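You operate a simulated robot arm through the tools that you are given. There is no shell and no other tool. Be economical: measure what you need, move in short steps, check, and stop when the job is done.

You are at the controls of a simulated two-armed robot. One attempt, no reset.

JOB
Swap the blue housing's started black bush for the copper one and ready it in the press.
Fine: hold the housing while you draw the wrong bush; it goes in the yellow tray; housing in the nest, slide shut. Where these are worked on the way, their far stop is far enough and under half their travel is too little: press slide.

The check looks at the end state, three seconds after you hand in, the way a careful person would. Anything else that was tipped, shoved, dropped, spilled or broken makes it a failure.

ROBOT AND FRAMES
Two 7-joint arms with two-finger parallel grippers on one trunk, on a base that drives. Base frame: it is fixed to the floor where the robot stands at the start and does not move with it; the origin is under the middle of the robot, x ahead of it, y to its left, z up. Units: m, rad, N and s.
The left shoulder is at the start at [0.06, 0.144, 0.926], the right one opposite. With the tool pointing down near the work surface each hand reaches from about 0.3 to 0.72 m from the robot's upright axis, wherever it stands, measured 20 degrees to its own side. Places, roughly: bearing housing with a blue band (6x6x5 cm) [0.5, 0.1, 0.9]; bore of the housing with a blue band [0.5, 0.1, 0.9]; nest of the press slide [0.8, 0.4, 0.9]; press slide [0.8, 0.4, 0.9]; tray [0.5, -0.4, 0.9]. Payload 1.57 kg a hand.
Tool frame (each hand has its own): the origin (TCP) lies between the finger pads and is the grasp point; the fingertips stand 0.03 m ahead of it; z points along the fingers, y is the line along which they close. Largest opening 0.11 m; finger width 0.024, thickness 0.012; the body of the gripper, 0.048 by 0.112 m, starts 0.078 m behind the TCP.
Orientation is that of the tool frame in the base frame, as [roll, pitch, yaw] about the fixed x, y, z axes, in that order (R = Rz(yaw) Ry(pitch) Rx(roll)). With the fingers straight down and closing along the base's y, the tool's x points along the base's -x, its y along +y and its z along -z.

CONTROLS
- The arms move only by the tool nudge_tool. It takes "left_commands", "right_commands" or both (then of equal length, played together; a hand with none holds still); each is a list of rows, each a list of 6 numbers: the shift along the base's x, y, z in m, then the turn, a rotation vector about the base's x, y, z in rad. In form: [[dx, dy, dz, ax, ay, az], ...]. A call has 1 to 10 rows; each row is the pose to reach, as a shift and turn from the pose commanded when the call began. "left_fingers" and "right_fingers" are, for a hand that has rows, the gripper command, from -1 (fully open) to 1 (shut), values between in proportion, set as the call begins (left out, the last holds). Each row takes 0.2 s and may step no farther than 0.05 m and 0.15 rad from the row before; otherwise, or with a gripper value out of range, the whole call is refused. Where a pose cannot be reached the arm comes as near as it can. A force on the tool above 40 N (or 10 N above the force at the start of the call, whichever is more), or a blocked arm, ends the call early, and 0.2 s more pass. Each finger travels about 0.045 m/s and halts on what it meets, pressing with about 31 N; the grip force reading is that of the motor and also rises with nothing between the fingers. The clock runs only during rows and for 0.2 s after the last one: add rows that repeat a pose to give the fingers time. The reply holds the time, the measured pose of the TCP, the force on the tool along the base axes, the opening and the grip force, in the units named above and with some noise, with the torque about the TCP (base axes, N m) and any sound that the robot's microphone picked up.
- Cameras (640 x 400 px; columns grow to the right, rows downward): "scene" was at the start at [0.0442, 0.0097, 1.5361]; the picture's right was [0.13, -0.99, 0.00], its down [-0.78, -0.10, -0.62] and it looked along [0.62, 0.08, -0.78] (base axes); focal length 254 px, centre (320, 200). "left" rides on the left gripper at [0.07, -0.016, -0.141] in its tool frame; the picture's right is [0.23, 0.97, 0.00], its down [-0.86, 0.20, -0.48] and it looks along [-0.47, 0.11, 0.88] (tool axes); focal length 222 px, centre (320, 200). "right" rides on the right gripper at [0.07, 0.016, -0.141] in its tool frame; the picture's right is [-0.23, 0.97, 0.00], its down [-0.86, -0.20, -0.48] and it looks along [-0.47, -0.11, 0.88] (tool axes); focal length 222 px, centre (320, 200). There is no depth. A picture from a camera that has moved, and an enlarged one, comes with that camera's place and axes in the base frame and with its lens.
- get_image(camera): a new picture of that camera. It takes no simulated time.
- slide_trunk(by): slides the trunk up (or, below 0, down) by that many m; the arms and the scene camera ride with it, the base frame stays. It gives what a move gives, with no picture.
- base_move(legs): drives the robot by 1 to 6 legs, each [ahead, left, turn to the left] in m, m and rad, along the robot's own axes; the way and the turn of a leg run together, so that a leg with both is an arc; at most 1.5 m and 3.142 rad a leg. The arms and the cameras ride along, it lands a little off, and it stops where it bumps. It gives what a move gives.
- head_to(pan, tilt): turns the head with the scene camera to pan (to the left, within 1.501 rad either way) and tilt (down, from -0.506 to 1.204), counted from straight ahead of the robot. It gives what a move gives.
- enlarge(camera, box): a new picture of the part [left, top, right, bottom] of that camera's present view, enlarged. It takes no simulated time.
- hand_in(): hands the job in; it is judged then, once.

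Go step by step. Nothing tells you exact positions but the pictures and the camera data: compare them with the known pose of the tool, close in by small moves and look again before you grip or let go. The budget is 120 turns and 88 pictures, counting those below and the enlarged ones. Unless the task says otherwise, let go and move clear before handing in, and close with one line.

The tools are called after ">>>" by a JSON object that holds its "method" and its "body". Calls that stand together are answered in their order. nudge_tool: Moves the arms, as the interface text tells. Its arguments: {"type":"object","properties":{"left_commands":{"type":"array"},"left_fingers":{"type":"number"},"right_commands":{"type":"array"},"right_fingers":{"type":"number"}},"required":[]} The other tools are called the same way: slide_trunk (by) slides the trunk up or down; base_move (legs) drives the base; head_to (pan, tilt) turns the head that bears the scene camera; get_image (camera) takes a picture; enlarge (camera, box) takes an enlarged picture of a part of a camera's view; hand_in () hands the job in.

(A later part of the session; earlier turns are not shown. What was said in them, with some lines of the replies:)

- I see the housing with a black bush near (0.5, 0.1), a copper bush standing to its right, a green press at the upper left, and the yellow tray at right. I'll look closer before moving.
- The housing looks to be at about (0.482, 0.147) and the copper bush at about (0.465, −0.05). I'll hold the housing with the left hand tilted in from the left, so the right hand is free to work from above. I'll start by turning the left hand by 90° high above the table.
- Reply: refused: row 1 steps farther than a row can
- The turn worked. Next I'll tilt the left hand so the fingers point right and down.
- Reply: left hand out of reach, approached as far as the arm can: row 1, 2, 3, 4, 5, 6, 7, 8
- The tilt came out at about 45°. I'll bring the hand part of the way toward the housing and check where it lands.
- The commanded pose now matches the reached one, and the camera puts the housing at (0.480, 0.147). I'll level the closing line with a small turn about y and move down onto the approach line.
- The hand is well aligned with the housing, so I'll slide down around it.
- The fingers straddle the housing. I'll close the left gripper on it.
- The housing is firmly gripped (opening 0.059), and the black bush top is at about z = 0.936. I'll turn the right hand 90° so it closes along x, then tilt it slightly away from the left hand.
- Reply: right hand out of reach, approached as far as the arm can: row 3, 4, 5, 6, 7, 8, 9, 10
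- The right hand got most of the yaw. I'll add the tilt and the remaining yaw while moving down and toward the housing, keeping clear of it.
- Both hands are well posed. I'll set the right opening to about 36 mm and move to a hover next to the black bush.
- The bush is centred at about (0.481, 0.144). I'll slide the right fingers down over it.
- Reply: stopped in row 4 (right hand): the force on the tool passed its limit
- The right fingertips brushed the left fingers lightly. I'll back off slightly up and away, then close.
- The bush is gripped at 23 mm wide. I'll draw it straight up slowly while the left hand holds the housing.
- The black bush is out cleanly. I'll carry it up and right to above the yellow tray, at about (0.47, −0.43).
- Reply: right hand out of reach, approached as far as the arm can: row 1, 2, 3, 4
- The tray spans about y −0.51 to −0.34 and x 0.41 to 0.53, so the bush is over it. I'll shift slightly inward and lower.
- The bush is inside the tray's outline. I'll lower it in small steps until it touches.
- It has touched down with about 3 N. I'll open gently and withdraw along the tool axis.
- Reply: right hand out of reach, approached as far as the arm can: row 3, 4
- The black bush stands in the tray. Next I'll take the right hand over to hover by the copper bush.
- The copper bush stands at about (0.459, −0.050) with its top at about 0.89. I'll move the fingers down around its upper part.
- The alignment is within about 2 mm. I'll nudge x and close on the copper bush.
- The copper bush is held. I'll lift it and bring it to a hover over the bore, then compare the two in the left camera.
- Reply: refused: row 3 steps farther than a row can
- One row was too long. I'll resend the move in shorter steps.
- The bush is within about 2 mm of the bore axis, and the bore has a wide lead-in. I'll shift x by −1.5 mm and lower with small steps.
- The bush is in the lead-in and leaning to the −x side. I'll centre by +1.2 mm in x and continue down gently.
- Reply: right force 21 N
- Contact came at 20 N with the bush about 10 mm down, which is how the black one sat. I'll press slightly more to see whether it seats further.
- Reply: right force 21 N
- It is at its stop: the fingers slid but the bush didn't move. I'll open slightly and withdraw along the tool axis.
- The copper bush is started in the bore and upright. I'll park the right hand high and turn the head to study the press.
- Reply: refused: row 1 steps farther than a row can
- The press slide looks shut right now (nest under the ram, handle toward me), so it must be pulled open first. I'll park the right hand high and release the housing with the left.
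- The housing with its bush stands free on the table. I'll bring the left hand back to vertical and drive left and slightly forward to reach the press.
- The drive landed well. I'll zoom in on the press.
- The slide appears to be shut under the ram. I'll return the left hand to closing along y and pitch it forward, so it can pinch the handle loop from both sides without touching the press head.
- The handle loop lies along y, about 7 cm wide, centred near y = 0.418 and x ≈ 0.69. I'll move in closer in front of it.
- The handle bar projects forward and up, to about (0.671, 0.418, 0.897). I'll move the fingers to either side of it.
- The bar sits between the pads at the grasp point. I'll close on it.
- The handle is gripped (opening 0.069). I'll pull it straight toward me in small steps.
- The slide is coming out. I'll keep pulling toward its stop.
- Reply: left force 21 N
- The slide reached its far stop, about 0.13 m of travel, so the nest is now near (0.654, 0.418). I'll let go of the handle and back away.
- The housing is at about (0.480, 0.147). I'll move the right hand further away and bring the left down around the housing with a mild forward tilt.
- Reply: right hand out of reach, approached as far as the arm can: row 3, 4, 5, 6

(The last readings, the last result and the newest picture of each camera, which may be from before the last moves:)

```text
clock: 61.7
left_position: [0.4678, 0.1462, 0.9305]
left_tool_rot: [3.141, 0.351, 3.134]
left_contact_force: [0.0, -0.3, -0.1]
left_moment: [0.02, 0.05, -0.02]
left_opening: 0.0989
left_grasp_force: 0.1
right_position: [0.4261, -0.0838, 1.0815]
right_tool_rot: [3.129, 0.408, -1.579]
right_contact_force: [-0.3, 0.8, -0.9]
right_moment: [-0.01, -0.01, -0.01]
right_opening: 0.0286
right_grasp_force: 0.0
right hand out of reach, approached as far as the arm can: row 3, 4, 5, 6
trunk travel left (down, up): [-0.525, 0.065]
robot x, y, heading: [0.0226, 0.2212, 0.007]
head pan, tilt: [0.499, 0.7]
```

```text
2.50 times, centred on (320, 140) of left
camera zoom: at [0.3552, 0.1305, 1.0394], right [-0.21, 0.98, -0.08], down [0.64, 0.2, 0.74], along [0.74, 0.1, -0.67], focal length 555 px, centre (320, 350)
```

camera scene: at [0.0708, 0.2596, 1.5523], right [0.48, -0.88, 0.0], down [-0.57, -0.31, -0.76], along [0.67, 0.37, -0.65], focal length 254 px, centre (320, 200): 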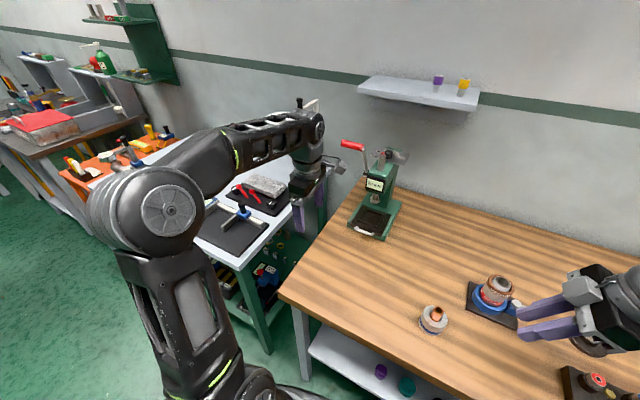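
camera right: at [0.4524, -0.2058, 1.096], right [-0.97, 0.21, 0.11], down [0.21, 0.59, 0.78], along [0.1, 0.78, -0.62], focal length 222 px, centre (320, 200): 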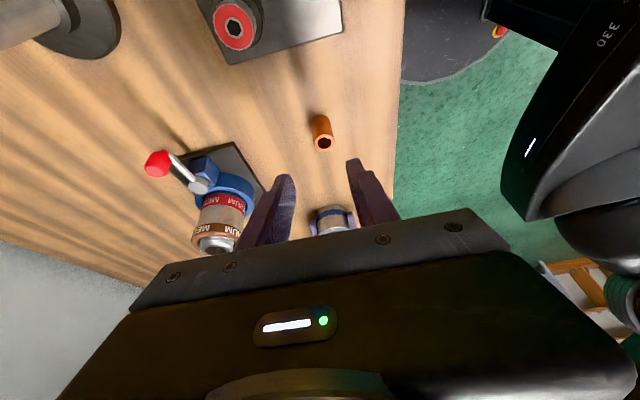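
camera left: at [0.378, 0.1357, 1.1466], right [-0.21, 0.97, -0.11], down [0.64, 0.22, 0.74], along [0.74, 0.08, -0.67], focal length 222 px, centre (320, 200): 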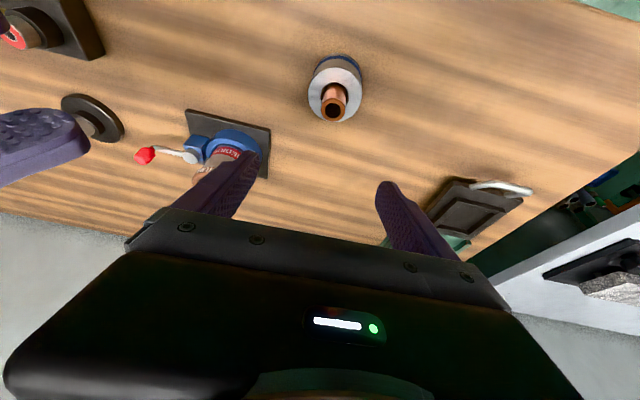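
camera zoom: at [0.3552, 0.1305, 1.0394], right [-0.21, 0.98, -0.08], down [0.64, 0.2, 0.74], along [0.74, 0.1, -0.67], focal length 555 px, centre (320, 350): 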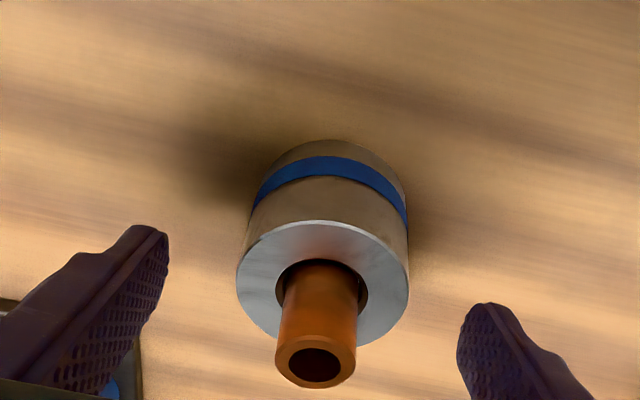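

Aligned. I'll make the final descent around the housing and close.

>>> {"method": "nudge_tool", "body": {"left_commands": [[0.006, 0, -0.017, 0, 0, 0], [0.011, 0, -0.0335, 0, 0, 0], [0.011, 0, -0.0335, 0, 0, 0]]}}

>>> {"method": "nudge_tool", "body": {"left_commands": [[0, 0, 0, 0, 0, 0], [0, 0, 0, 0, 0, 0], [0, 0, 0, 0, 0, 0], [0, 0, 0, 0, 0, 0], [0, 0, 0, 0, 0, 0]], "left_fingers": 1}}

>>> {"method": "enlarge", "body": {"camera": "left", "box": [200, 60, 440, 220]}}

```text
clock: 62.5
left_position: [0.4802, 0.1469, 0.8963]
left_tool_rot: [3.141, 0.35, 3.135]
left_contact_force: [0.0, -0.1, 0.2]
left_moment: [0.01, 0.01, 0.02]
left_opening: 0.0989
left_grasp_force: 0.0
right_position: [0.4268, -0.0836, 1.0818]
right_tool_rot: [3.13, 0.409, -1.58]
right_contact_force: [0.3, -0.1, -0.1]
right_moment: [0.03, 0.01, 0.0]
right_opening: 0.0286
right_grasp_force: 0.0
trunk travel left (down, up): [-0.525, 0.065]
robot x, y, heading: [0.022, 0.2208, 0.01]
head pan, tilt: [0.499, 0.7]
```

```text
clock: 63.7
left_position: [0.4799, 0.1466, 0.8967]
left_tool_rot: [-3.141, 0.35, 3.135]
left_contact_force: [0.6, -1.8, 1.0]
left_moment: [-0.08, 0.0, 0.03]
left_opening: 0.0581
left_grasp_force: 31.6
right_position: [0.4253, -0.0843, 1.0807]
right_tool_rot: [3.131, 0.41, -1.581]
right_contact_force: [-0.3, -0.5, 0.3]
right_moment: [-0.01, -0.01, 0.04]
right_opening: 0.0283
right_grasp_force: 0.1
trunk travel left (down, up): [-0.525, 0.065]
robot x, y, heading: [0.0247, 0.2181, 0.003]
head pan, tilt: [0.499, 0.7]
```

```text
2.50 times, centred on (320, 140) of left
camera zoom: at [0.367, 0.1318, 1.0054], right [-0.21, 0.98, -0.08], down [0.64, 0.19, 0.74], along [0.74, 0.1, -0.67], focal length 555 px, centre (320, 350)
```

zoom: 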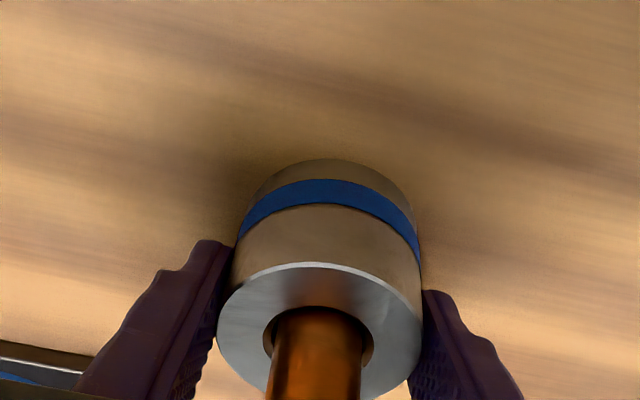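

The housing is gripped. I'll lift it and carry it to a point in front of the nest.

>>> {"method": "nudge_tool", "body": {"left_commands": [[0, 0, 0.015, 0, 0, 0], [0, 0, 0.045, 0, 0, 0], [0.005, 0.02, 0.08, 0, 0, 0], [0.02, 0.06, 0.08, 0, 0, 0], [0.035, 0.1, 0.08, 0, 0, 0], [0.05, 0.14, 0.08, 0, 0, 0], [0.07, 0.18, 0.08, 0, 0, 0], [0.09, 0.22, 0.08, 0, 0, 0], [0.11, 0.26, 0.08, 0, 0, 0], [0.12, 0.272, 0.08, 0, 0, 0]]}}

>>> {"method": "get_image", "body": {"camera": "left"}}

>>> {"method": "enlarge", "body": {"camera": "scene", "box": [310, 140, 430, 260]}}

```text
clock: 65.9
left_position: [0.6016, 0.4201, 0.9748]
left_tool_rot: [-3.141, 0.35, 3.135]
left_contact_force: [-0.3, 1.0, -3.8]
left_moment: [-0.06, 0.03, 0.01]
left_opening: 0.0584
left_grasp_force: 30.8
right_position: [0.4259, -0.0835, 1.0824]
right_tool_rot: [3.128, 0.408, -1.581]
right_contact_force: [-0.4, -0.8, 0.1]
right_moment: [0.04, -0.03, -0.02]
right_opening: 0.0287
right_grasp_force: 0.1
trunk travel left (down, up): [-0.525, 0.065]
robot x, y, heading: [0.0254, 0.2199, 0.002]
head pan, tilt: [0.499, 0.7]
```

```text
26 pictures are left
camera left: at [0.4875, 0.4042, 1.0844], right [-0.21, 0.98, -0.08], down [0.64, 0.19, 0.74], along [0.74, 0.1, -0.67], focal length 222 px, centre (320, 200)
```

left: 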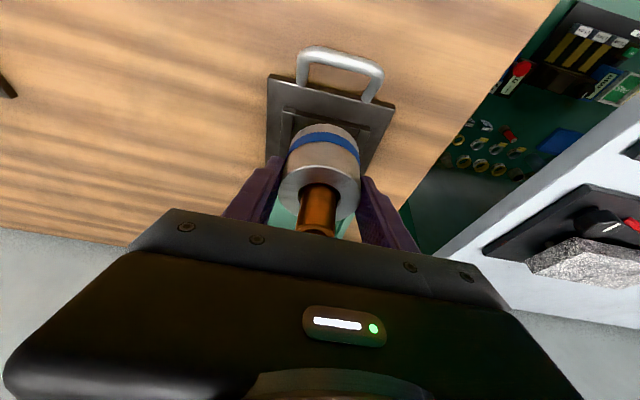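

```text
3.33 times, centred on (370, 200) of scene
camera zoom: at [0.069, 0.2593, 1.5523], right [0.48, -0.88, 0.0], down [-0.56, -0.31, -0.76], along [0.67, 0.37, -0.64], focal length 846 px, centre (153, 200)
```

zoom: 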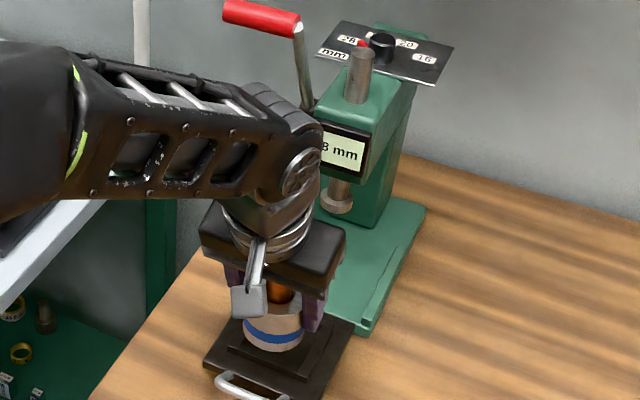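

I'll zoom the left view for the nest frame's position.

>>> {"method": "enlarge", "body": {"camera": "left", "box": [240, 40, 420, 180]}}

```text
2.86 times, centred on (330, 110) of left
camera zoom: at [0.4875, 0.4042, 1.0844], right [-0.21, 0.98, -0.08], down [0.64, 0.19, 0.74], along [0.74, 0.1, -0.67], focal length 635 px, centre (291, 457)
```

zoom: 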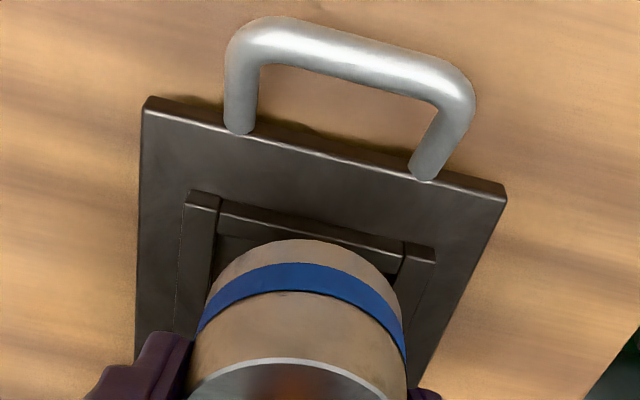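

The nest frame measures about 9 cm outside and 6.6 cm inside, centred near (0.642, 0.418). I'll move above it, lower part-way and check the gaps.

>>> {"method": "nudge_tool", "body": {"left_commands": [[0.02, -0.001, -0.01, 0, 0, 0], [0.04, -0.002, -0.025, 0, 0, 0], [0.04, -0.002, -0.042, 0, 0, 0], [0.04, -0.002, -0.042, 0, 0, 0]]}}

>>> {"method": "enlarge", "body": {"camera": "left", "box": [240, 60, 420, 200]}}

>>> {"method": "enlarge", "body": {"camera": "scene", "box": [325, 160, 415, 250]}}

```text
clock: 66.9
left_position: [0.6399, 0.4183, 0.9353]
left_tool_rot: [-3.141, 0.354, 3.135]
left_contact_force: [2.4, 0.5, 4.3]
left_moment: [-0.06, -0.23, 0.03]
left_opening: 0.0585
left_grasp_force: 31.1
right_position: [0.426, -0.0834, 1.0825]
right_tool_rot: [3.13, 0.408, -1.581]
right_contact_force: [0.5, 0.1, 0.0]
right_moment: [-0.01, 0.0, -0.03]
right_opening: 0.0286
right_grasp_force: 0.0
trunk travel left (down, up): [-0.525, 0.065]
robot x, y, heading: [0.0242, 0.2179, 0.006]
head pan, tilt: [0.499, 0.7]
```

```text
2.86 times, centred on (330, 130) of left
camera zoom: at [0.5264, 0.402, 1.0446], right [-0.21, 0.98, -0.08], down [0.64, 0.2, 0.74], along [0.74, 0.1, -0.66], focal length 635 px, centre (291, 400)
```

zoom: 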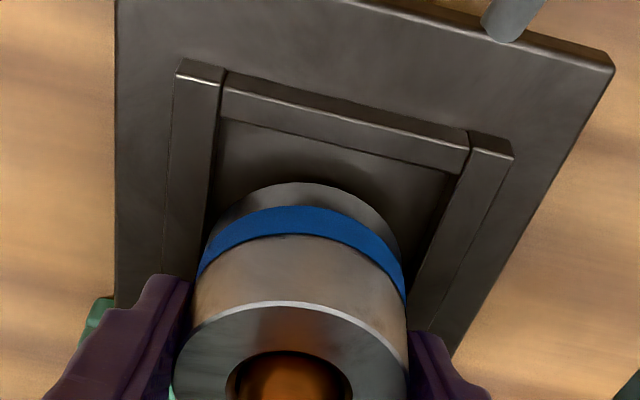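

```text
4.44 times, centred on (370, 205) of scene
camera zoom: at [0.0683, 0.2593, 1.5525], right [0.48, -0.88, 0.0], down [-0.56, -0.31, -0.77], along [0.67, 0.37, -0.64], focal length 1127 px, centre (98, 178)
```

zoom: 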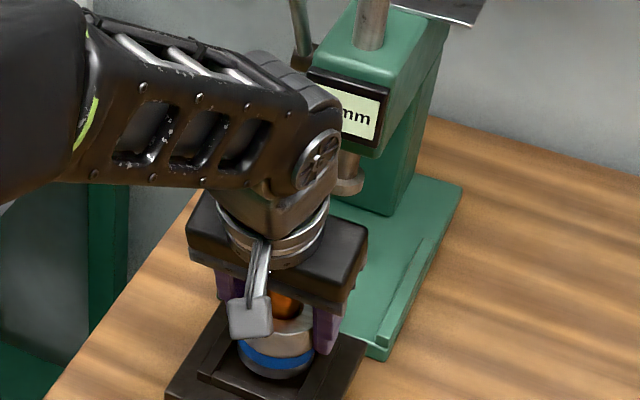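

I feel light contact, and the housing looks a few mm too far back over the frame. I'll raise slightly, shift toward me and look again.

>>> {"method": "nudge_tool", "body": {"left_commands": [[0, 0, 0.008, 0, 0, 0], [-0.006, 0, 0.008, 0, 0, 0], [-0.006, 0, 0.008, 0, 0, 0]]}}

>>> {"method": "enlarge", "body": {"camera": "left", "box": [240, 60, 420, 200]}}

```text
clock: 67.7
left_position: [0.6344, 0.419, 0.9403]
left_tool_rot: [-3.141, 0.349, 3.135]
left_contact_force: [0.4, -0.4, -3.2]
left_moment: [-0.01, 0.0, 0.02]
left_opening: 0.0584
left_grasp_force: 30.9
right_position: [0.4259, -0.0847, 1.0807]
right_tool_rot: [3.126, 0.408, -1.579]
right_contact_force: [-0.9, 0.5, 0.6]
right_moment: [0.01, 0.02, 0.01]
right_opening: 0.0287
right_grasp_force: 0.0
trunk travel left (down, up): [-0.525, 0.065]
robot x, y, heading: [0.021, 0.2218, 0.006]
head pan, tilt: [0.499, 0.7]
```

```text
2.86 times, centred on (330, 130) of left
camera zoom: at [0.521, 0.4024, 1.0504], right [-0.21, 0.98, -0.08], down [0.64, 0.19, 0.74], along [0.74, 0.1, -0.67], focal length 635 px, centre (291, 400)
```

zoom: 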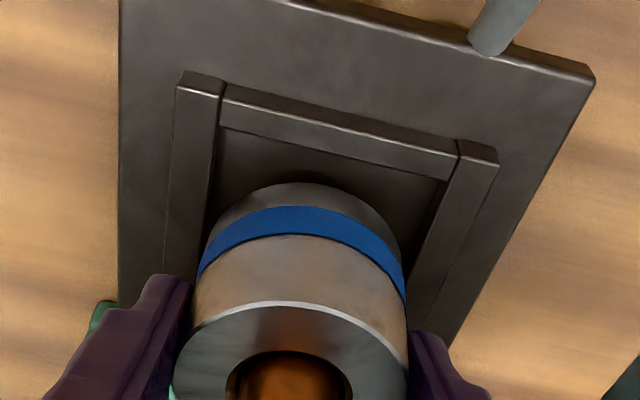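

Contact shows the frame top is at about z = 0.888. I measure the nest centre at (0.635, 0.418) with the housing about 3 mm beyond it, so I'll shift and lower gently.

>>> {"method": "nudge_tool", "body": {"left_commands": [[-0.003, -0.001, 0, 0, 0, 0], [-0.003, -0.001, -0.004, 0, 0, 0], [-0.003, -0.001, -0.008, 0, 0, 0], [-0.003, -0.001, -0.011, 0, 0, 0], [-0.003, -0.001, -0.011, 0, 0, 0]]}}

>>> {"method": "enlarge", "body": {"camera": "left", "box": [240, 60, 420, 200]}}

```text
clock: 68.9
left_position: [0.6298, 0.4164, 0.9306]
left_tool_rot: [-3.141, 0.348, 3.135]
left_contact_force: [-0.9, 0.1, -3.1]
left_moment: [0.0, -0.03, 0.02]
left_opening: 0.0586
left_grasp_force: 31.4
right_position: [0.4241, -0.0837, 1.0815]
right_tool_rot: [3.128, 0.408, -1.579]
right_contact_force: [0.3, 0.6, -0.2]
right_moment: [0.01, 0.03, -0.02]
right_opening: 0.0284
right_grasp_force: 0.0
trunk travel left (down, up): [-0.525, 0.065]
robot x, y, heading: [0.0203, 0.2183, 0.001]
head pan, tilt: [0.499, 0.7]
```

```text
2.86 times, centred on (330, 130) of left
camera zoom: at [0.5176, 0.401, 1.04], right [-0.21, 0.98, -0.08], down [0.64, 0.19, 0.74], along [0.74, 0.1, -0.67], focal length 635 px, centre (291, 400)
```

zoom: 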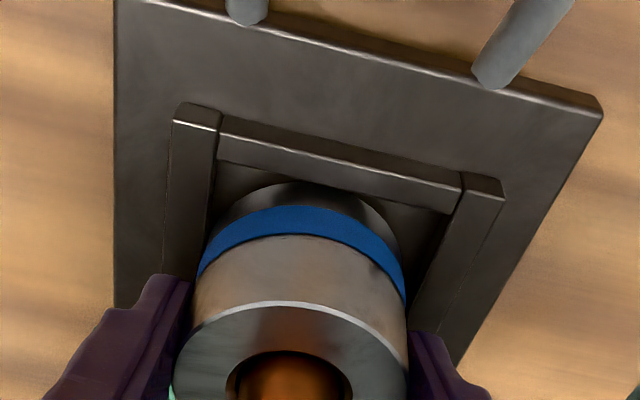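

It is now below the frame top without contact, with roughly even gaps. I'll lower until it seats.

>>> {"method": "nudge_tool", "body": {"left_commands": [[0.0005, 0.0007, -0.003, 0, 0, 0], [0.0005, 0.0007, -0.006, 0, 0, 0], [0.0005, 0.0007, -0.009, 0, 0, 0], [0.0005, 0.0007, -0.009, 0, 0, 0]]}}

```text
clock: 69.9
left_position: [0.6307, 0.4174, 0.9242]
left_tool_rot: [3.141, 0.358, 3.134]
left_contact_force: [2.0, 5.5, 26.6]
left_moment: [0.14, 0.21, -0.09]
left_opening: 0.0581
left_grasp_force: 31.5
right_position: [0.4249, -0.0837, 1.0825]
right_tool_rot: [3.129, 0.409, -1.58]
right_contact_force: [-0.1, 1.1, -0.1]
right_moment: [0.01, -0.02, 0.01]
right_opening: 0.0283
right_grasp_force: 0.1
trunk travel left (down, up): [-0.525, 0.065]
robot x, y, heading: [0.0263, 0.2239, 0.005]
head pan, tilt: [0.499, 0.7]
```

It met firm resistance about 10 mm below the frame top. I'll check that it sits flat on the floor.

>>> {"method": "nudge_tool", "body": {"left_commands": [[0, 0, 0.002, 0, 0, 0], [0, 0, 0.002, 0, 0, 0]]}}

>>> {"method": "enlarge", "body": {"camera": "left", "box": [240, 60, 420, 200]}}

>>> {"method": "enlarge", "body": {"camera": "scene", "box": [330, 195, 390, 255]}}

```text
clock: 70.5
left_position: [0.6293, 0.417, 0.9242]
left_tool_rot: [3.141, 0.35, 3.134]
left_contact_force: [4.4, 5.2, 16.9]
left_moment: [0.19, -0.38, -0.03]
left_opening: 0.0583
left_grasp_force: 31.5
right_position: [0.4242, -0.0832, 1.081]
right_tool_rot: [3.128, 0.409, -1.58]
right_contact_force: [0.1, -0.1, 0.1]
right_moment: [0.0, -0.02, -0.03]
right_opening: 0.0288
right_grasp_force: 0.0
trunk travel left (down, up): [-0.525, 0.065]
robot x, y, heading: [0.0249, 0.2184, 0.004]
head pan, tilt: [0.499, 0.7]
```

```text
2.86 times, centred on (330, 130) of left
camera zoom: at [0.5168, 0.4016, 1.0335], right [-0.21, 0.98, -0.08], down [0.64, 0.2, 0.74], along [0.74, 0.1, -0.66], focal length 635 px, centre (291, 400)
```

zoom: 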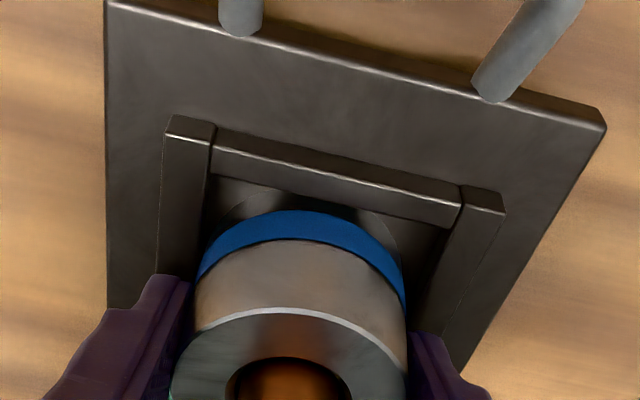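

```text
6.67 times, centred on (360, 225) of scene
camera zoom: at [0.0676, 0.2593, 1.5523], right [0.48, -0.88, 0.0], down [-0.56, -0.31, -0.77], along [0.67, 0.37, -0.64], focal length 1691 px, centre (53, 33)
```

zoom: 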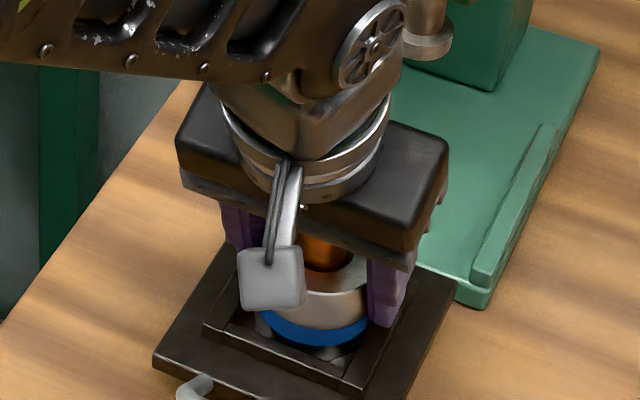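

The housing is inside the frame and seated. I'll open the fingers and withdraw along the tool axis.

>>> {"method": "nudge_tool", "body": {"left_commands": [[0, 0, 0.001, 0, 0, 0], [0, 0, 0.001, 0, 0, 0], [0, 0, 0.001, 0, 0, 0], [0, 0, 0.001, 0, 0, 0]], "left_fingers": -0.8}}

>>> {"method": "nudge_tool", "body": {"left_commands": [[-0.008, 0, 0.02, 0, 0, 0], [-0.02, 0, 0.05, 0, 0, 0], [-0.035, 0, 0.08, 0, 0, 0], [-0.06, 0, 0.11, 0, 0, 0], [-0.1, 0, 0.11, 0, 0, 0]]}}

>>> {"method": "enlarge", "body": {"camera": "left", "box": [220, 20, 440, 200]}}

>>> {"method": "enlarge", "body": {"camera": "scene", "box": [310, 140, 420, 260]}}

```text
clock: 71.5
left_position: [0.6306, 0.4184, 0.9246]
left_tool_rot: [3.141, 0.349, 3.136]
left_contact_force: [0.1, 0.6, -0.3]
left_moment: [0.01, 0.02, 0.0]
left_opening: 0.0987
left_grasp_force: 0.0
right_position: [0.425, -0.0851, 1.0821]
right_tool_rot: [3.129, 0.407, -1.579]
right_contact_force: [0.5, -0.6, -0.1]
right_moment: [0.0, 0.01, -0.01]
right_opening: 0.0283
right_grasp_force: 0.0
trunk travel left (down, up): [-0.525, 0.065]
robot x, y, heading: [0.0256, 0.2201, -0.001]
head pan, tilt: [0.499, 0.7]
```

```text
clock: 72.7
left_position: [0.528, 0.4146, 1.0346]
left_tool_rot: [-3.141, 0.351, 3.134]
left_contact_force: [-0.6, 0.4, -0.1]
left_moment: [-0.01, 0.02, -0.01]
left_opening: 0.0989
left_grasp_force: 0.1
right_position: [0.4249, -0.0834, 1.0815]
right_tool_rot: [3.129, 0.41, -1.58]
right_contact_force: [-0.7, -0.9, 0.5]
right_moment: [0.0, -0.05, -0.02]
right_opening: 0.0288
right_grasp_force: 0.0
trunk travel left (down, up): [-0.525, 0.065]
robot x, y, heading: [0.0232, 0.2204, 0.005]
head pan, tilt: [0.499, 0.7]
```

```text
2.22 times, centred on (330, 110) of left
camera zoom: at [0.4149, 0.3984, 1.145], right [-0.21, 0.98, -0.08], down [0.64, 0.19, 0.74], along [0.74, 0.1, -0.67], focal length 494 px, centre (298, 400)
```

zoom: 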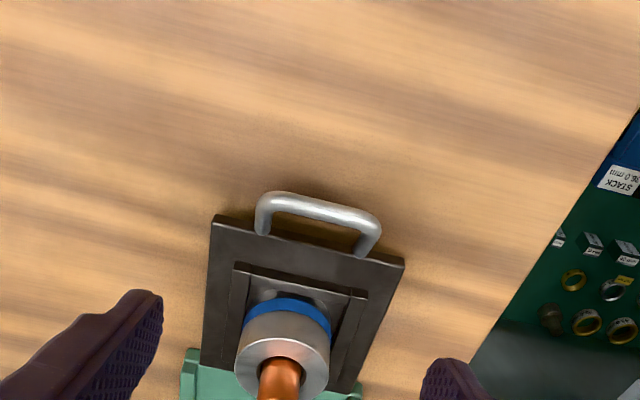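

```text
3.33 times, centred on (365, 200) of scene
camera zoom: at [0.0674, 0.2595, 1.5524], right [0.48, -0.88, 0.0], down [-0.56, -0.31, -0.77], along [0.67, 0.37, -0.64], focal length 846 px, centre (170, 200)
```

zoom: 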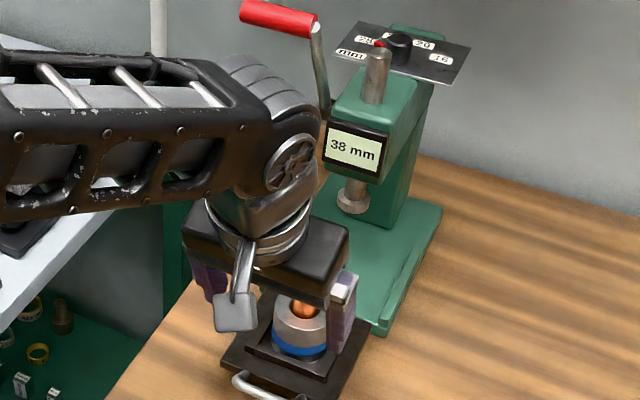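

The housing stands upright in the nest. I'll re-grip the handle the way I did before, so I can push the slide shut under control.

>>> {"method": "nudge_tool", "body": {"left_commands": [[-0.03, 0.002, 0, 0, -0.12, 0], [-0.06, 0.004, -0.02, 0, -0.24, 0], [-0.06, 0.005, -0.06, 0, -0.35, 0], [-0.05, 0.005, -0.095, 0, -0.35, 0], [-0.025, 0.005, -0.11, 0, -0.35, 0], [0, 0.005, -0.128, 0, -0.35, 0], [0.012, 0.005, -0.138, 0, -0.35, 0], [0.012, 0.005, -0.138, 0, -0.35, 0]]}}

>>> {"method": "enlarge", "body": {"camera": "left", "box": [220, 60, 440, 240]}}

```text
clock: 74.5
left_position: [0.5437, 0.4221, 0.8968]
left_tool_rot: [3.137, 0.7, 3.133]
left_contact_force: [-0.8, -0.5, 0.6]
left_moment: [0.03, -0.01, 0.01]
left_opening: 0.0986
left_grasp_force: 0.0
left hand out of reach, approached as far as the arm can: row 3, 4
right_position: [0.4246, -0.0844, 1.0824]
right_tool_rot: [3.13, 0.41, -1.58]
right_contact_force: [0.1, -0.1, 0.5]
right_moment: [0.02, 0.02, -0.02]
right_opening: 0.0285
right_grasp_force: 0.0
trunk travel left (down, up): [-0.525, 0.065]
robot x, y, heading: [0.0259, 0.2158, 0.005]
head pan, tilt: [0.499, 0.7]
```

```text
2.22 times, centred on (330, 150) of left
camera zoom: at [0.3997, 0.4063, 0.9602], right [-0.17, 0.98, -0.14], down [0.35, 0.19, 0.92], along [0.92, 0.1, -0.37], focal length 494 px, centre (298, 311)
```

zoom: 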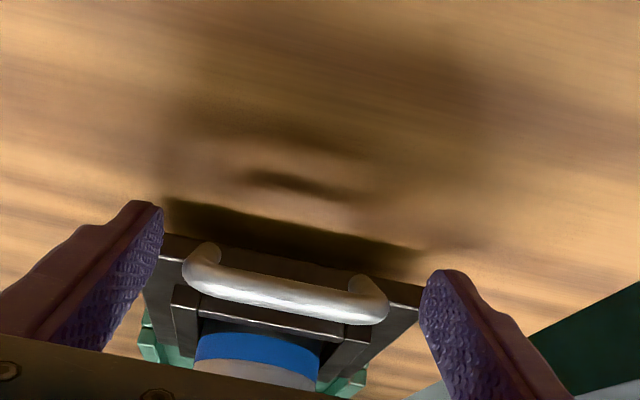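

The handle is between the fingers again. I'll centre slightly and close, then push in gently part-way and look.

>>> {"method": "nudge_tool", "body": {"left_commands": [[-0.002, -0.002, 0, 0, 0, 0], [-0.002, -0.002, 0, 0, 0, 0], [-0.002, -0.002, 0, 0, 0, 0], [-0.002, -0.002, 0, 0, 0, 0]], "left_fingers": 1}}

>>> {"method": "nudge_tool", "body": {"left_commands": [[0.006, 0, 0, 0, 0, 0], [0.016, 0, 0, 0, 0, 0], [0.026, 0, 0, 0, 0, 0], [0.036, 0, 0, 0, 0, 0], [0.046, 0, 0, 0, 0, 0], [0.055, 0, 0, 0, 0, 0], [0.055, 0, 0, 0, 0, 0]]}}

>>> {"method": "enlarge", "body": {"camera": "scene", "box": [320, 140, 420, 250]}}

```text
clock: 75.5
left_position: [0.5412, 0.4197, 0.8964]
left_tool_rot: [3.138, 0.7, 3.131]
left_contact_force: [0.0, -4.3, 0.8]
left_moment: [-0.29, -0.13, -0.25]
left_opening: 0.0692
left_grasp_force: 33.9
right_position: [0.4262, -0.0844, 1.0811]
right_tool_rot: [3.129, 0.408, -1.579]
right_contact_force: [-0.4, 0.5, -0.5]
right_moment: [0.04, -0.02, 0.0]
right_opening: 0.0287
right_grasp_force: 0.1
trunk travel left (down, up): [-0.525, 0.065]
robot x, y, heading: [0.0228, 0.2183, 0.003]
head pan, tilt: [0.499, 0.7]
```

```text
clock: 77.1
left_position: [0.5962, 0.4193, 0.8967]
left_tool_rot: [3.138, 0.701, 3.13]
left_contact_force: [1.7, -13.5, 2.9]
left_moment: [-0.31, -0.6, -0.29]
left_opening: 0.0692
left_grasp_force: 45.2
right_position: [0.4247, -0.0854, 1.0808]
right_tool_rot: [3.129, 0.409, -1.58]
right_contact_force: [-1.0, 0.4, -0.2]
right_moment: [0.0, -0.01, 0.0]
right_opening: 0.0286
right_grasp_force: 0.0
trunk travel left (down, up): [-0.525, 0.065]
robot x, y, heading: [0.021, 0.2195, 0.0]
head pan, tilt: [0.499, 0.7]
```

```text
3.64 times, centred on (370, 195) of scene
camera zoom: at [0.0684, 0.2574, 1.5524], right [0.48, -0.88, 0.0], down [-0.56, -0.31, -0.77], along [0.67, 0.37, -0.64], focal length 922 px, centre (138, 218)
```

zoom: 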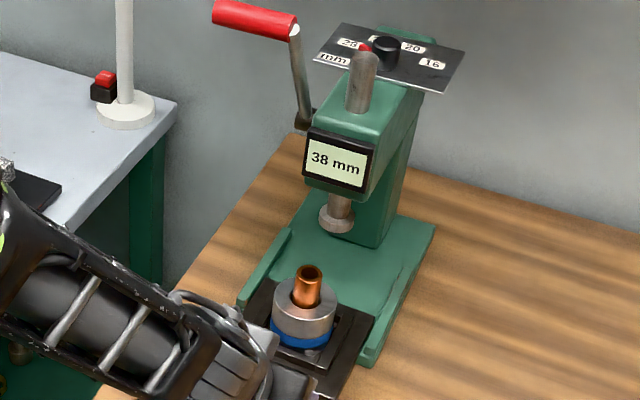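

It is moving well. The bush top looks about 1 cm below the ram, so I'll close up to just before the ram and check the clearance.

>>> {"method": "nudge_tool", "body": {"left_commands": [[0.01, -0.0015, 0, 0, 0, 0], [0.02, -0.002, 0, 0, 0, 0], [0.028, -0.002, 0, 0, 0, 0], [0.028, -0.002, 0, 0, 0, 0]]}}

>>> {"method": "enlarge", "body": {"camera": "scene", "box": [340, 175, 400, 235]}}

>>> {"method": "get_image", "body": {"camera": "left"}}

```text
clock: 78.1
left_position: [0.624, 0.4184, 0.8959]
left_tool_rot: [3.135, 0.701, 3.132]
left_contact_force: [0.6, -8.7, 5.2]
left_moment: [0.14, -0.39, 0.13]
left_opening: 0.069
left_grasp_force: 44.7
right_position: [0.4242, -0.0847, 1.0805]
right_tool_rot: [3.129, 0.407, -1.579]
right_contact_force: [-0.7, -0.2, -1.0]
right_moment: [0.01, 0.03, 0.03]
right_opening: 0.0287
right_grasp_force: 0.2
trunk travel left (down, up): [-0.525, 0.065]
robot x, y, heading: [0.0228, 0.2177, 0.003]
head pan, tilt: [0.499, 0.7]
```

```text
6.67 times, centred on (370, 205) of scene
camera zoom: at [0.0681, 0.2579, 1.5524], right [0.48, -0.88, 0.0], down [-0.56, -0.31, -0.77], along [0.67, 0.37, -0.64], focal length 1691 px, centre (-13, 167)
```

zoom: 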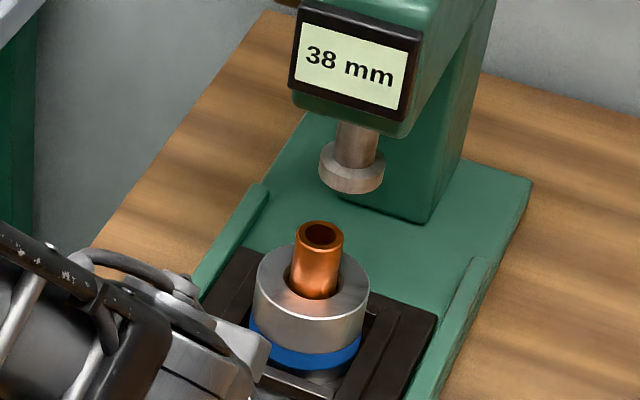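

```text
12 pictures are left
camera left: at [0.4803, 0.403, 0.9602], right [-0.17, 0.98, -0.14], down [0.35, 0.19, 0.92], along [0.92, 0.1, -0.37], focal length 222 px, centre (320, 200)
```

left: 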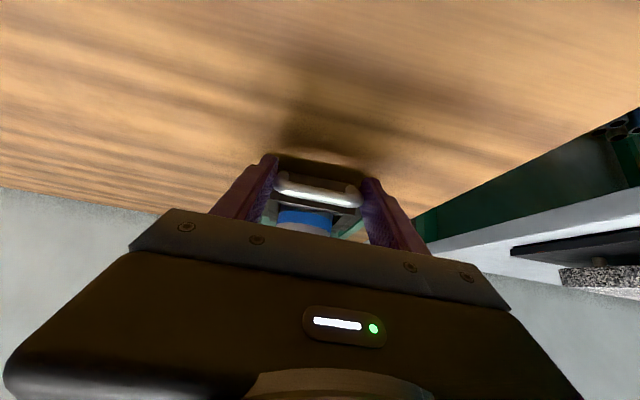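

Projecting the remaining 47 mm, the bush should slide in about 7 mm below the ram face and centred under it. I'll continue slowly.

>>> {"method": "nudge_tool", "body": {"left_commands": [[0.006, -0.001, 0, 0, 0, 0], [0.012, -0.001, 0, 0, 0, 0], [0.018, -0.001, 0, 0, 0, 0], [0.024, -0.001, 0, 0, 0, 0], [0.024, -0.001, 0, 0, 0, 0]]}}

>>> {"method": "enlarge", "body": {"camera": "scene", "box": [340, 175, 400, 235]}}

```text
clock: 79.3
left_position: [0.6488, 0.4186, 0.897]
left_tool_rot: [3.138, 0.698, 3.137]
left_contact_force: [-1.2, 2.6, 1.6]
left_moment: [0.35, 0.04, 0.07]
left_opening: 0.069
left_grasp_force: 44.6
right_position: [0.4263, -0.0837, 1.0813]
right_tool_rot: [3.128, 0.408, -1.578]
right_contact_force: [-0.3, 0.1, -0.2]
right_moment: [-0.03, 0.01, -0.01]
right_opening: 0.0287
right_grasp_force: 0.0
trunk travel left (down, up): [-0.525, 0.065]
robot x, y, heading: [0.0241, 0.2203, 0.0]
head pan, tilt: [0.499, 0.7]
```

```text
6.67 times, centred on (370, 205) of scene
camera zoom: at [0.0683, 0.2594, 1.5523], right [0.48, -0.88, 0.0], down [-0.56, -0.31, -0.77], along [0.67, 0.37, -0.64], focal length 1691 px, centre (-13, 167)
```

zoom: 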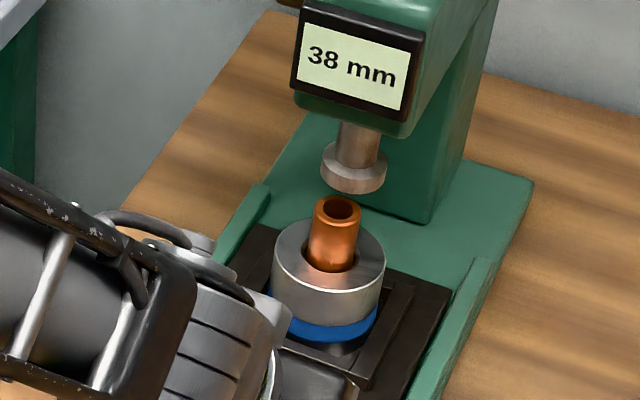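

Still clear and upright. I'll push the last ~22 mm to the stop.

>>> {"method": "nudge_tool", "body": {"left_commands": [[0.004, 0, 0, 0, 0, 0], [0.008, 0, 0, 0, 0, 0], [0.012, 0, 0, 0, 0, 0], [0.016, 0, 0, 0, 0, 0], [0.02, 0, 0, 0, 0, 0], [0.024, 0, 0, 0, 0, 0], [0.026, 0, 0, 0, 0, 0]]}}

>>> {"method": "enlarge", "body": {"camera": "scene", "box": [340, 165, 400, 225]}}

```text
clock: 80.9
left_position: [0.6701, 0.4181, 0.8959]
left_tool_rot: [3.138, 0.699, 3.134]
left_contact_force: [-15.2, 5.1, 2.1]
left_moment: [-0.07, -0.03, 0.0]
left_opening: 0.0691
left_grasp_force: 45.0
right_position: [0.424, -0.0835, 1.0827]
right_tool_rot: [3.13, 0.407, -1.58]
right_contact_force: [0.5, -0.4, 0.3]
right_moment: [0.01, -0.02, 0.01]
right_opening: 0.0286
right_grasp_force: 0.0
trunk travel left (down, up): [-0.525, 0.065]
robot x, y, heading: [0.026, 0.2161, 0.007]
head pan, tilt: [0.499, 0.7]
```

```text
6.67 times, centred on (370, 195) of scene
camera zoom: at [0.0663, 0.2599, 1.5525], right [0.48, -0.88, 0.0], down [-0.56, -0.31, -0.77], along [0.67, 0.37, -0.64], focal length 1691 px, centre (-13, 233)
```

zoom: 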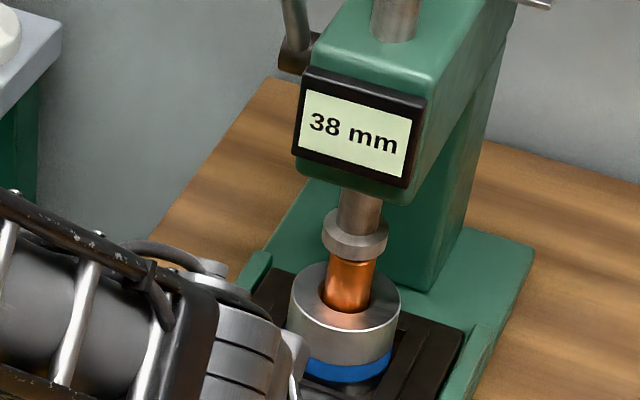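

The slide is at its stop (0.670, the same place as at the start), with the bush under the ram. I'll release the handle and back away clear.

>>> {"method": "nudge_tool", "body": {"left_commands": [[-0.001, 0, 0, 0, 0, 0], [-0.001, 0, 0, 0, 0, 0], [-0.001, 0, 0, 0, 0, 0], [-0.001, 0, 0, 0, 0, 0]], "left_fingers": -0.8}}

>>> {"method": "nudge_tool", "body": {"left_commands": [[-0.025, 0, 0.03, 0, 0, 0], [-0.05, 0, 0.06, 0, 0, 0], [-0.08, 0, 0.09, 0, 0, 0], [-0.115, 0, 0.12, 0, 0, 0], [-0.15, 0, 0.14, 0, 0, 0], [-0.18, 0, 0.16, 0, 0.1, 0]]}}

>>> {"method": "enlarge", "body": {"camera": "scene", "box": [310, 130, 430, 250]}}

>>> {"method": "enlarge", "body": {"camera": "left", "box": [220, 80, 440, 240]}}

```text
clock: 81.9
left_position: [0.6729, 0.4176, 0.8967]
left_tool_rot: [3.137, 0.7, 3.132]
left_contact_force: [0.0, 0.4, -0.7]
left_moment: [-0.01, 0.0, 0.0]
left_opening: 0.0988
left_grasp_force: 0.0
right_position: [0.4256, -0.0835, 1.0807]
right_tool_rot: [3.129, 0.408, -1.581]
right_contact_force: [0.5, -0.3, -0.8]
right_moment: [-0.02, -0.02, -0.03]
right_opening: 0.0288
right_grasp_force: 0.1
trunk travel left (down, up): [-0.525, 0.065]
robot x, y, heading: [0.0262, 0.2181, 0.005]
head pan, tilt: [0.499, 0.7]
```

```text
clock: 83.3
left_position: [0.4931, 0.4198, 1.0554]
left_tool_rot: [3.139, 0.599, 3.133]
left_contact_force: [0.7, 1.0, -1.2]
left_moment: [0.01, -0.02, -0.01]
left_opening: 0.099
left_grasp_force: 0.1
right_position: [0.4253, -0.0852, 1.0813]
right_tool_rot: [3.129, 0.408, -1.58]
right_contact_force: [-0.2, -0.2, 0.0]
right_moment: [-0.03, 0.0, 0.0]
right_opening: 0.0286
right_grasp_force: 0.1
trunk travel left (down, up): [-0.525, 0.065]
robot x, y, heading: [0.0265, 0.2197, 0.003]
head pan, tilt: [0.499, 0.7]
```

```text
3.33 times, centred on (370, 190) of scene
camera zoom: at [0.0679, 0.2592, 1.5524], right [0.48, -0.88, 0.0], down [-0.56, -0.31, -0.77], along [0.67, 0.37, -0.64], focal length 846 px, centre (153, 233)
```

zoom: 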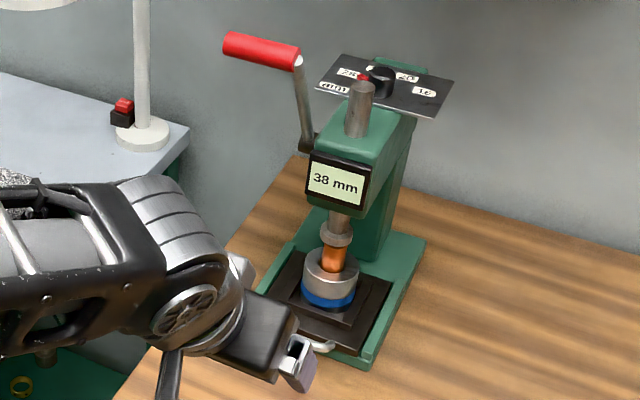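

```text
2.50 times, centred on (330, 160) of left
camera zoom: at [0.3557, 0.4037, 1.1342], right [-0.18, 0.98, -0.13], down [0.44, 0.19, 0.88], along [0.88, 0.1, -0.46], focal length 555 px, centre (295, 300)
```

zoom: 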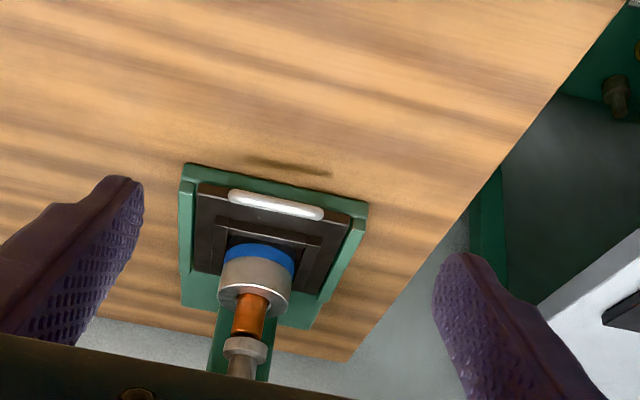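

The slide is shut with the housing in the nest and the copper bush under the ram. I'll take a last look at the rest of the table.

>>> {"method": "head_to", "body": {"pan": -0.5, "tilt": 0.8}}

>>> {"method": "get_image", "body": {"camera": "scene"}}

```text
clock: 84.6
left_position: [0.4929, 0.42, 1.0547]
left_tool_rot: [3.138, 0.599, 3.134]
left_contact_force: [-0.4, 0.0, -0.3]
left_moment: [0.01, -0.02, 0.01]
left_opening: 0.099
left_grasp_force: 0.0
right_position: [0.4248, -0.0843, 1.0801]
right_tool_rot: [3.129, 0.408, -1.579]
right_contact_force: [-0.1, 0.2, -0.6]
right_moment: [-0.05, 0.02, 0.0]
right_opening: 0.0284
right_grasp_force: 0.1
trunk travel left (down, up): [-0.525, 0.065]
robot x, y, heading: [0.0269, 0.2191, 0.001]
head pan, tilt: [-0.499, 0.799]
```

```text
7 pictures are left
camera scene: at [0.065, 0.18, 1.5441], right [-0.48, -0.88, 0.0], down [-0.63, 0.34, -0.7], along [0.61, -0.33, -0.72], focal length 254 px, centre (320, 200)
```

scene: 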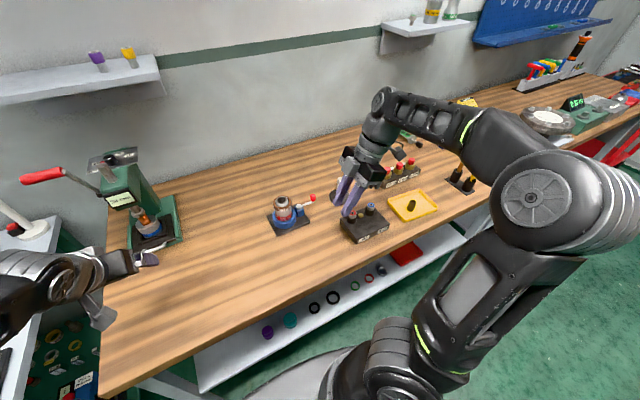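

The black bush is in the yellow tray, everything else is undisturbed, and both hands are empty and clear. I'm handing in.

>>> {"method": "hand_in", "body": {}}

```text
The job is handed in.
```

The black bush is in the yellow tray, the copper bush is started in the blue housing, and the housing is in the press nest with the slide shut to its stop.
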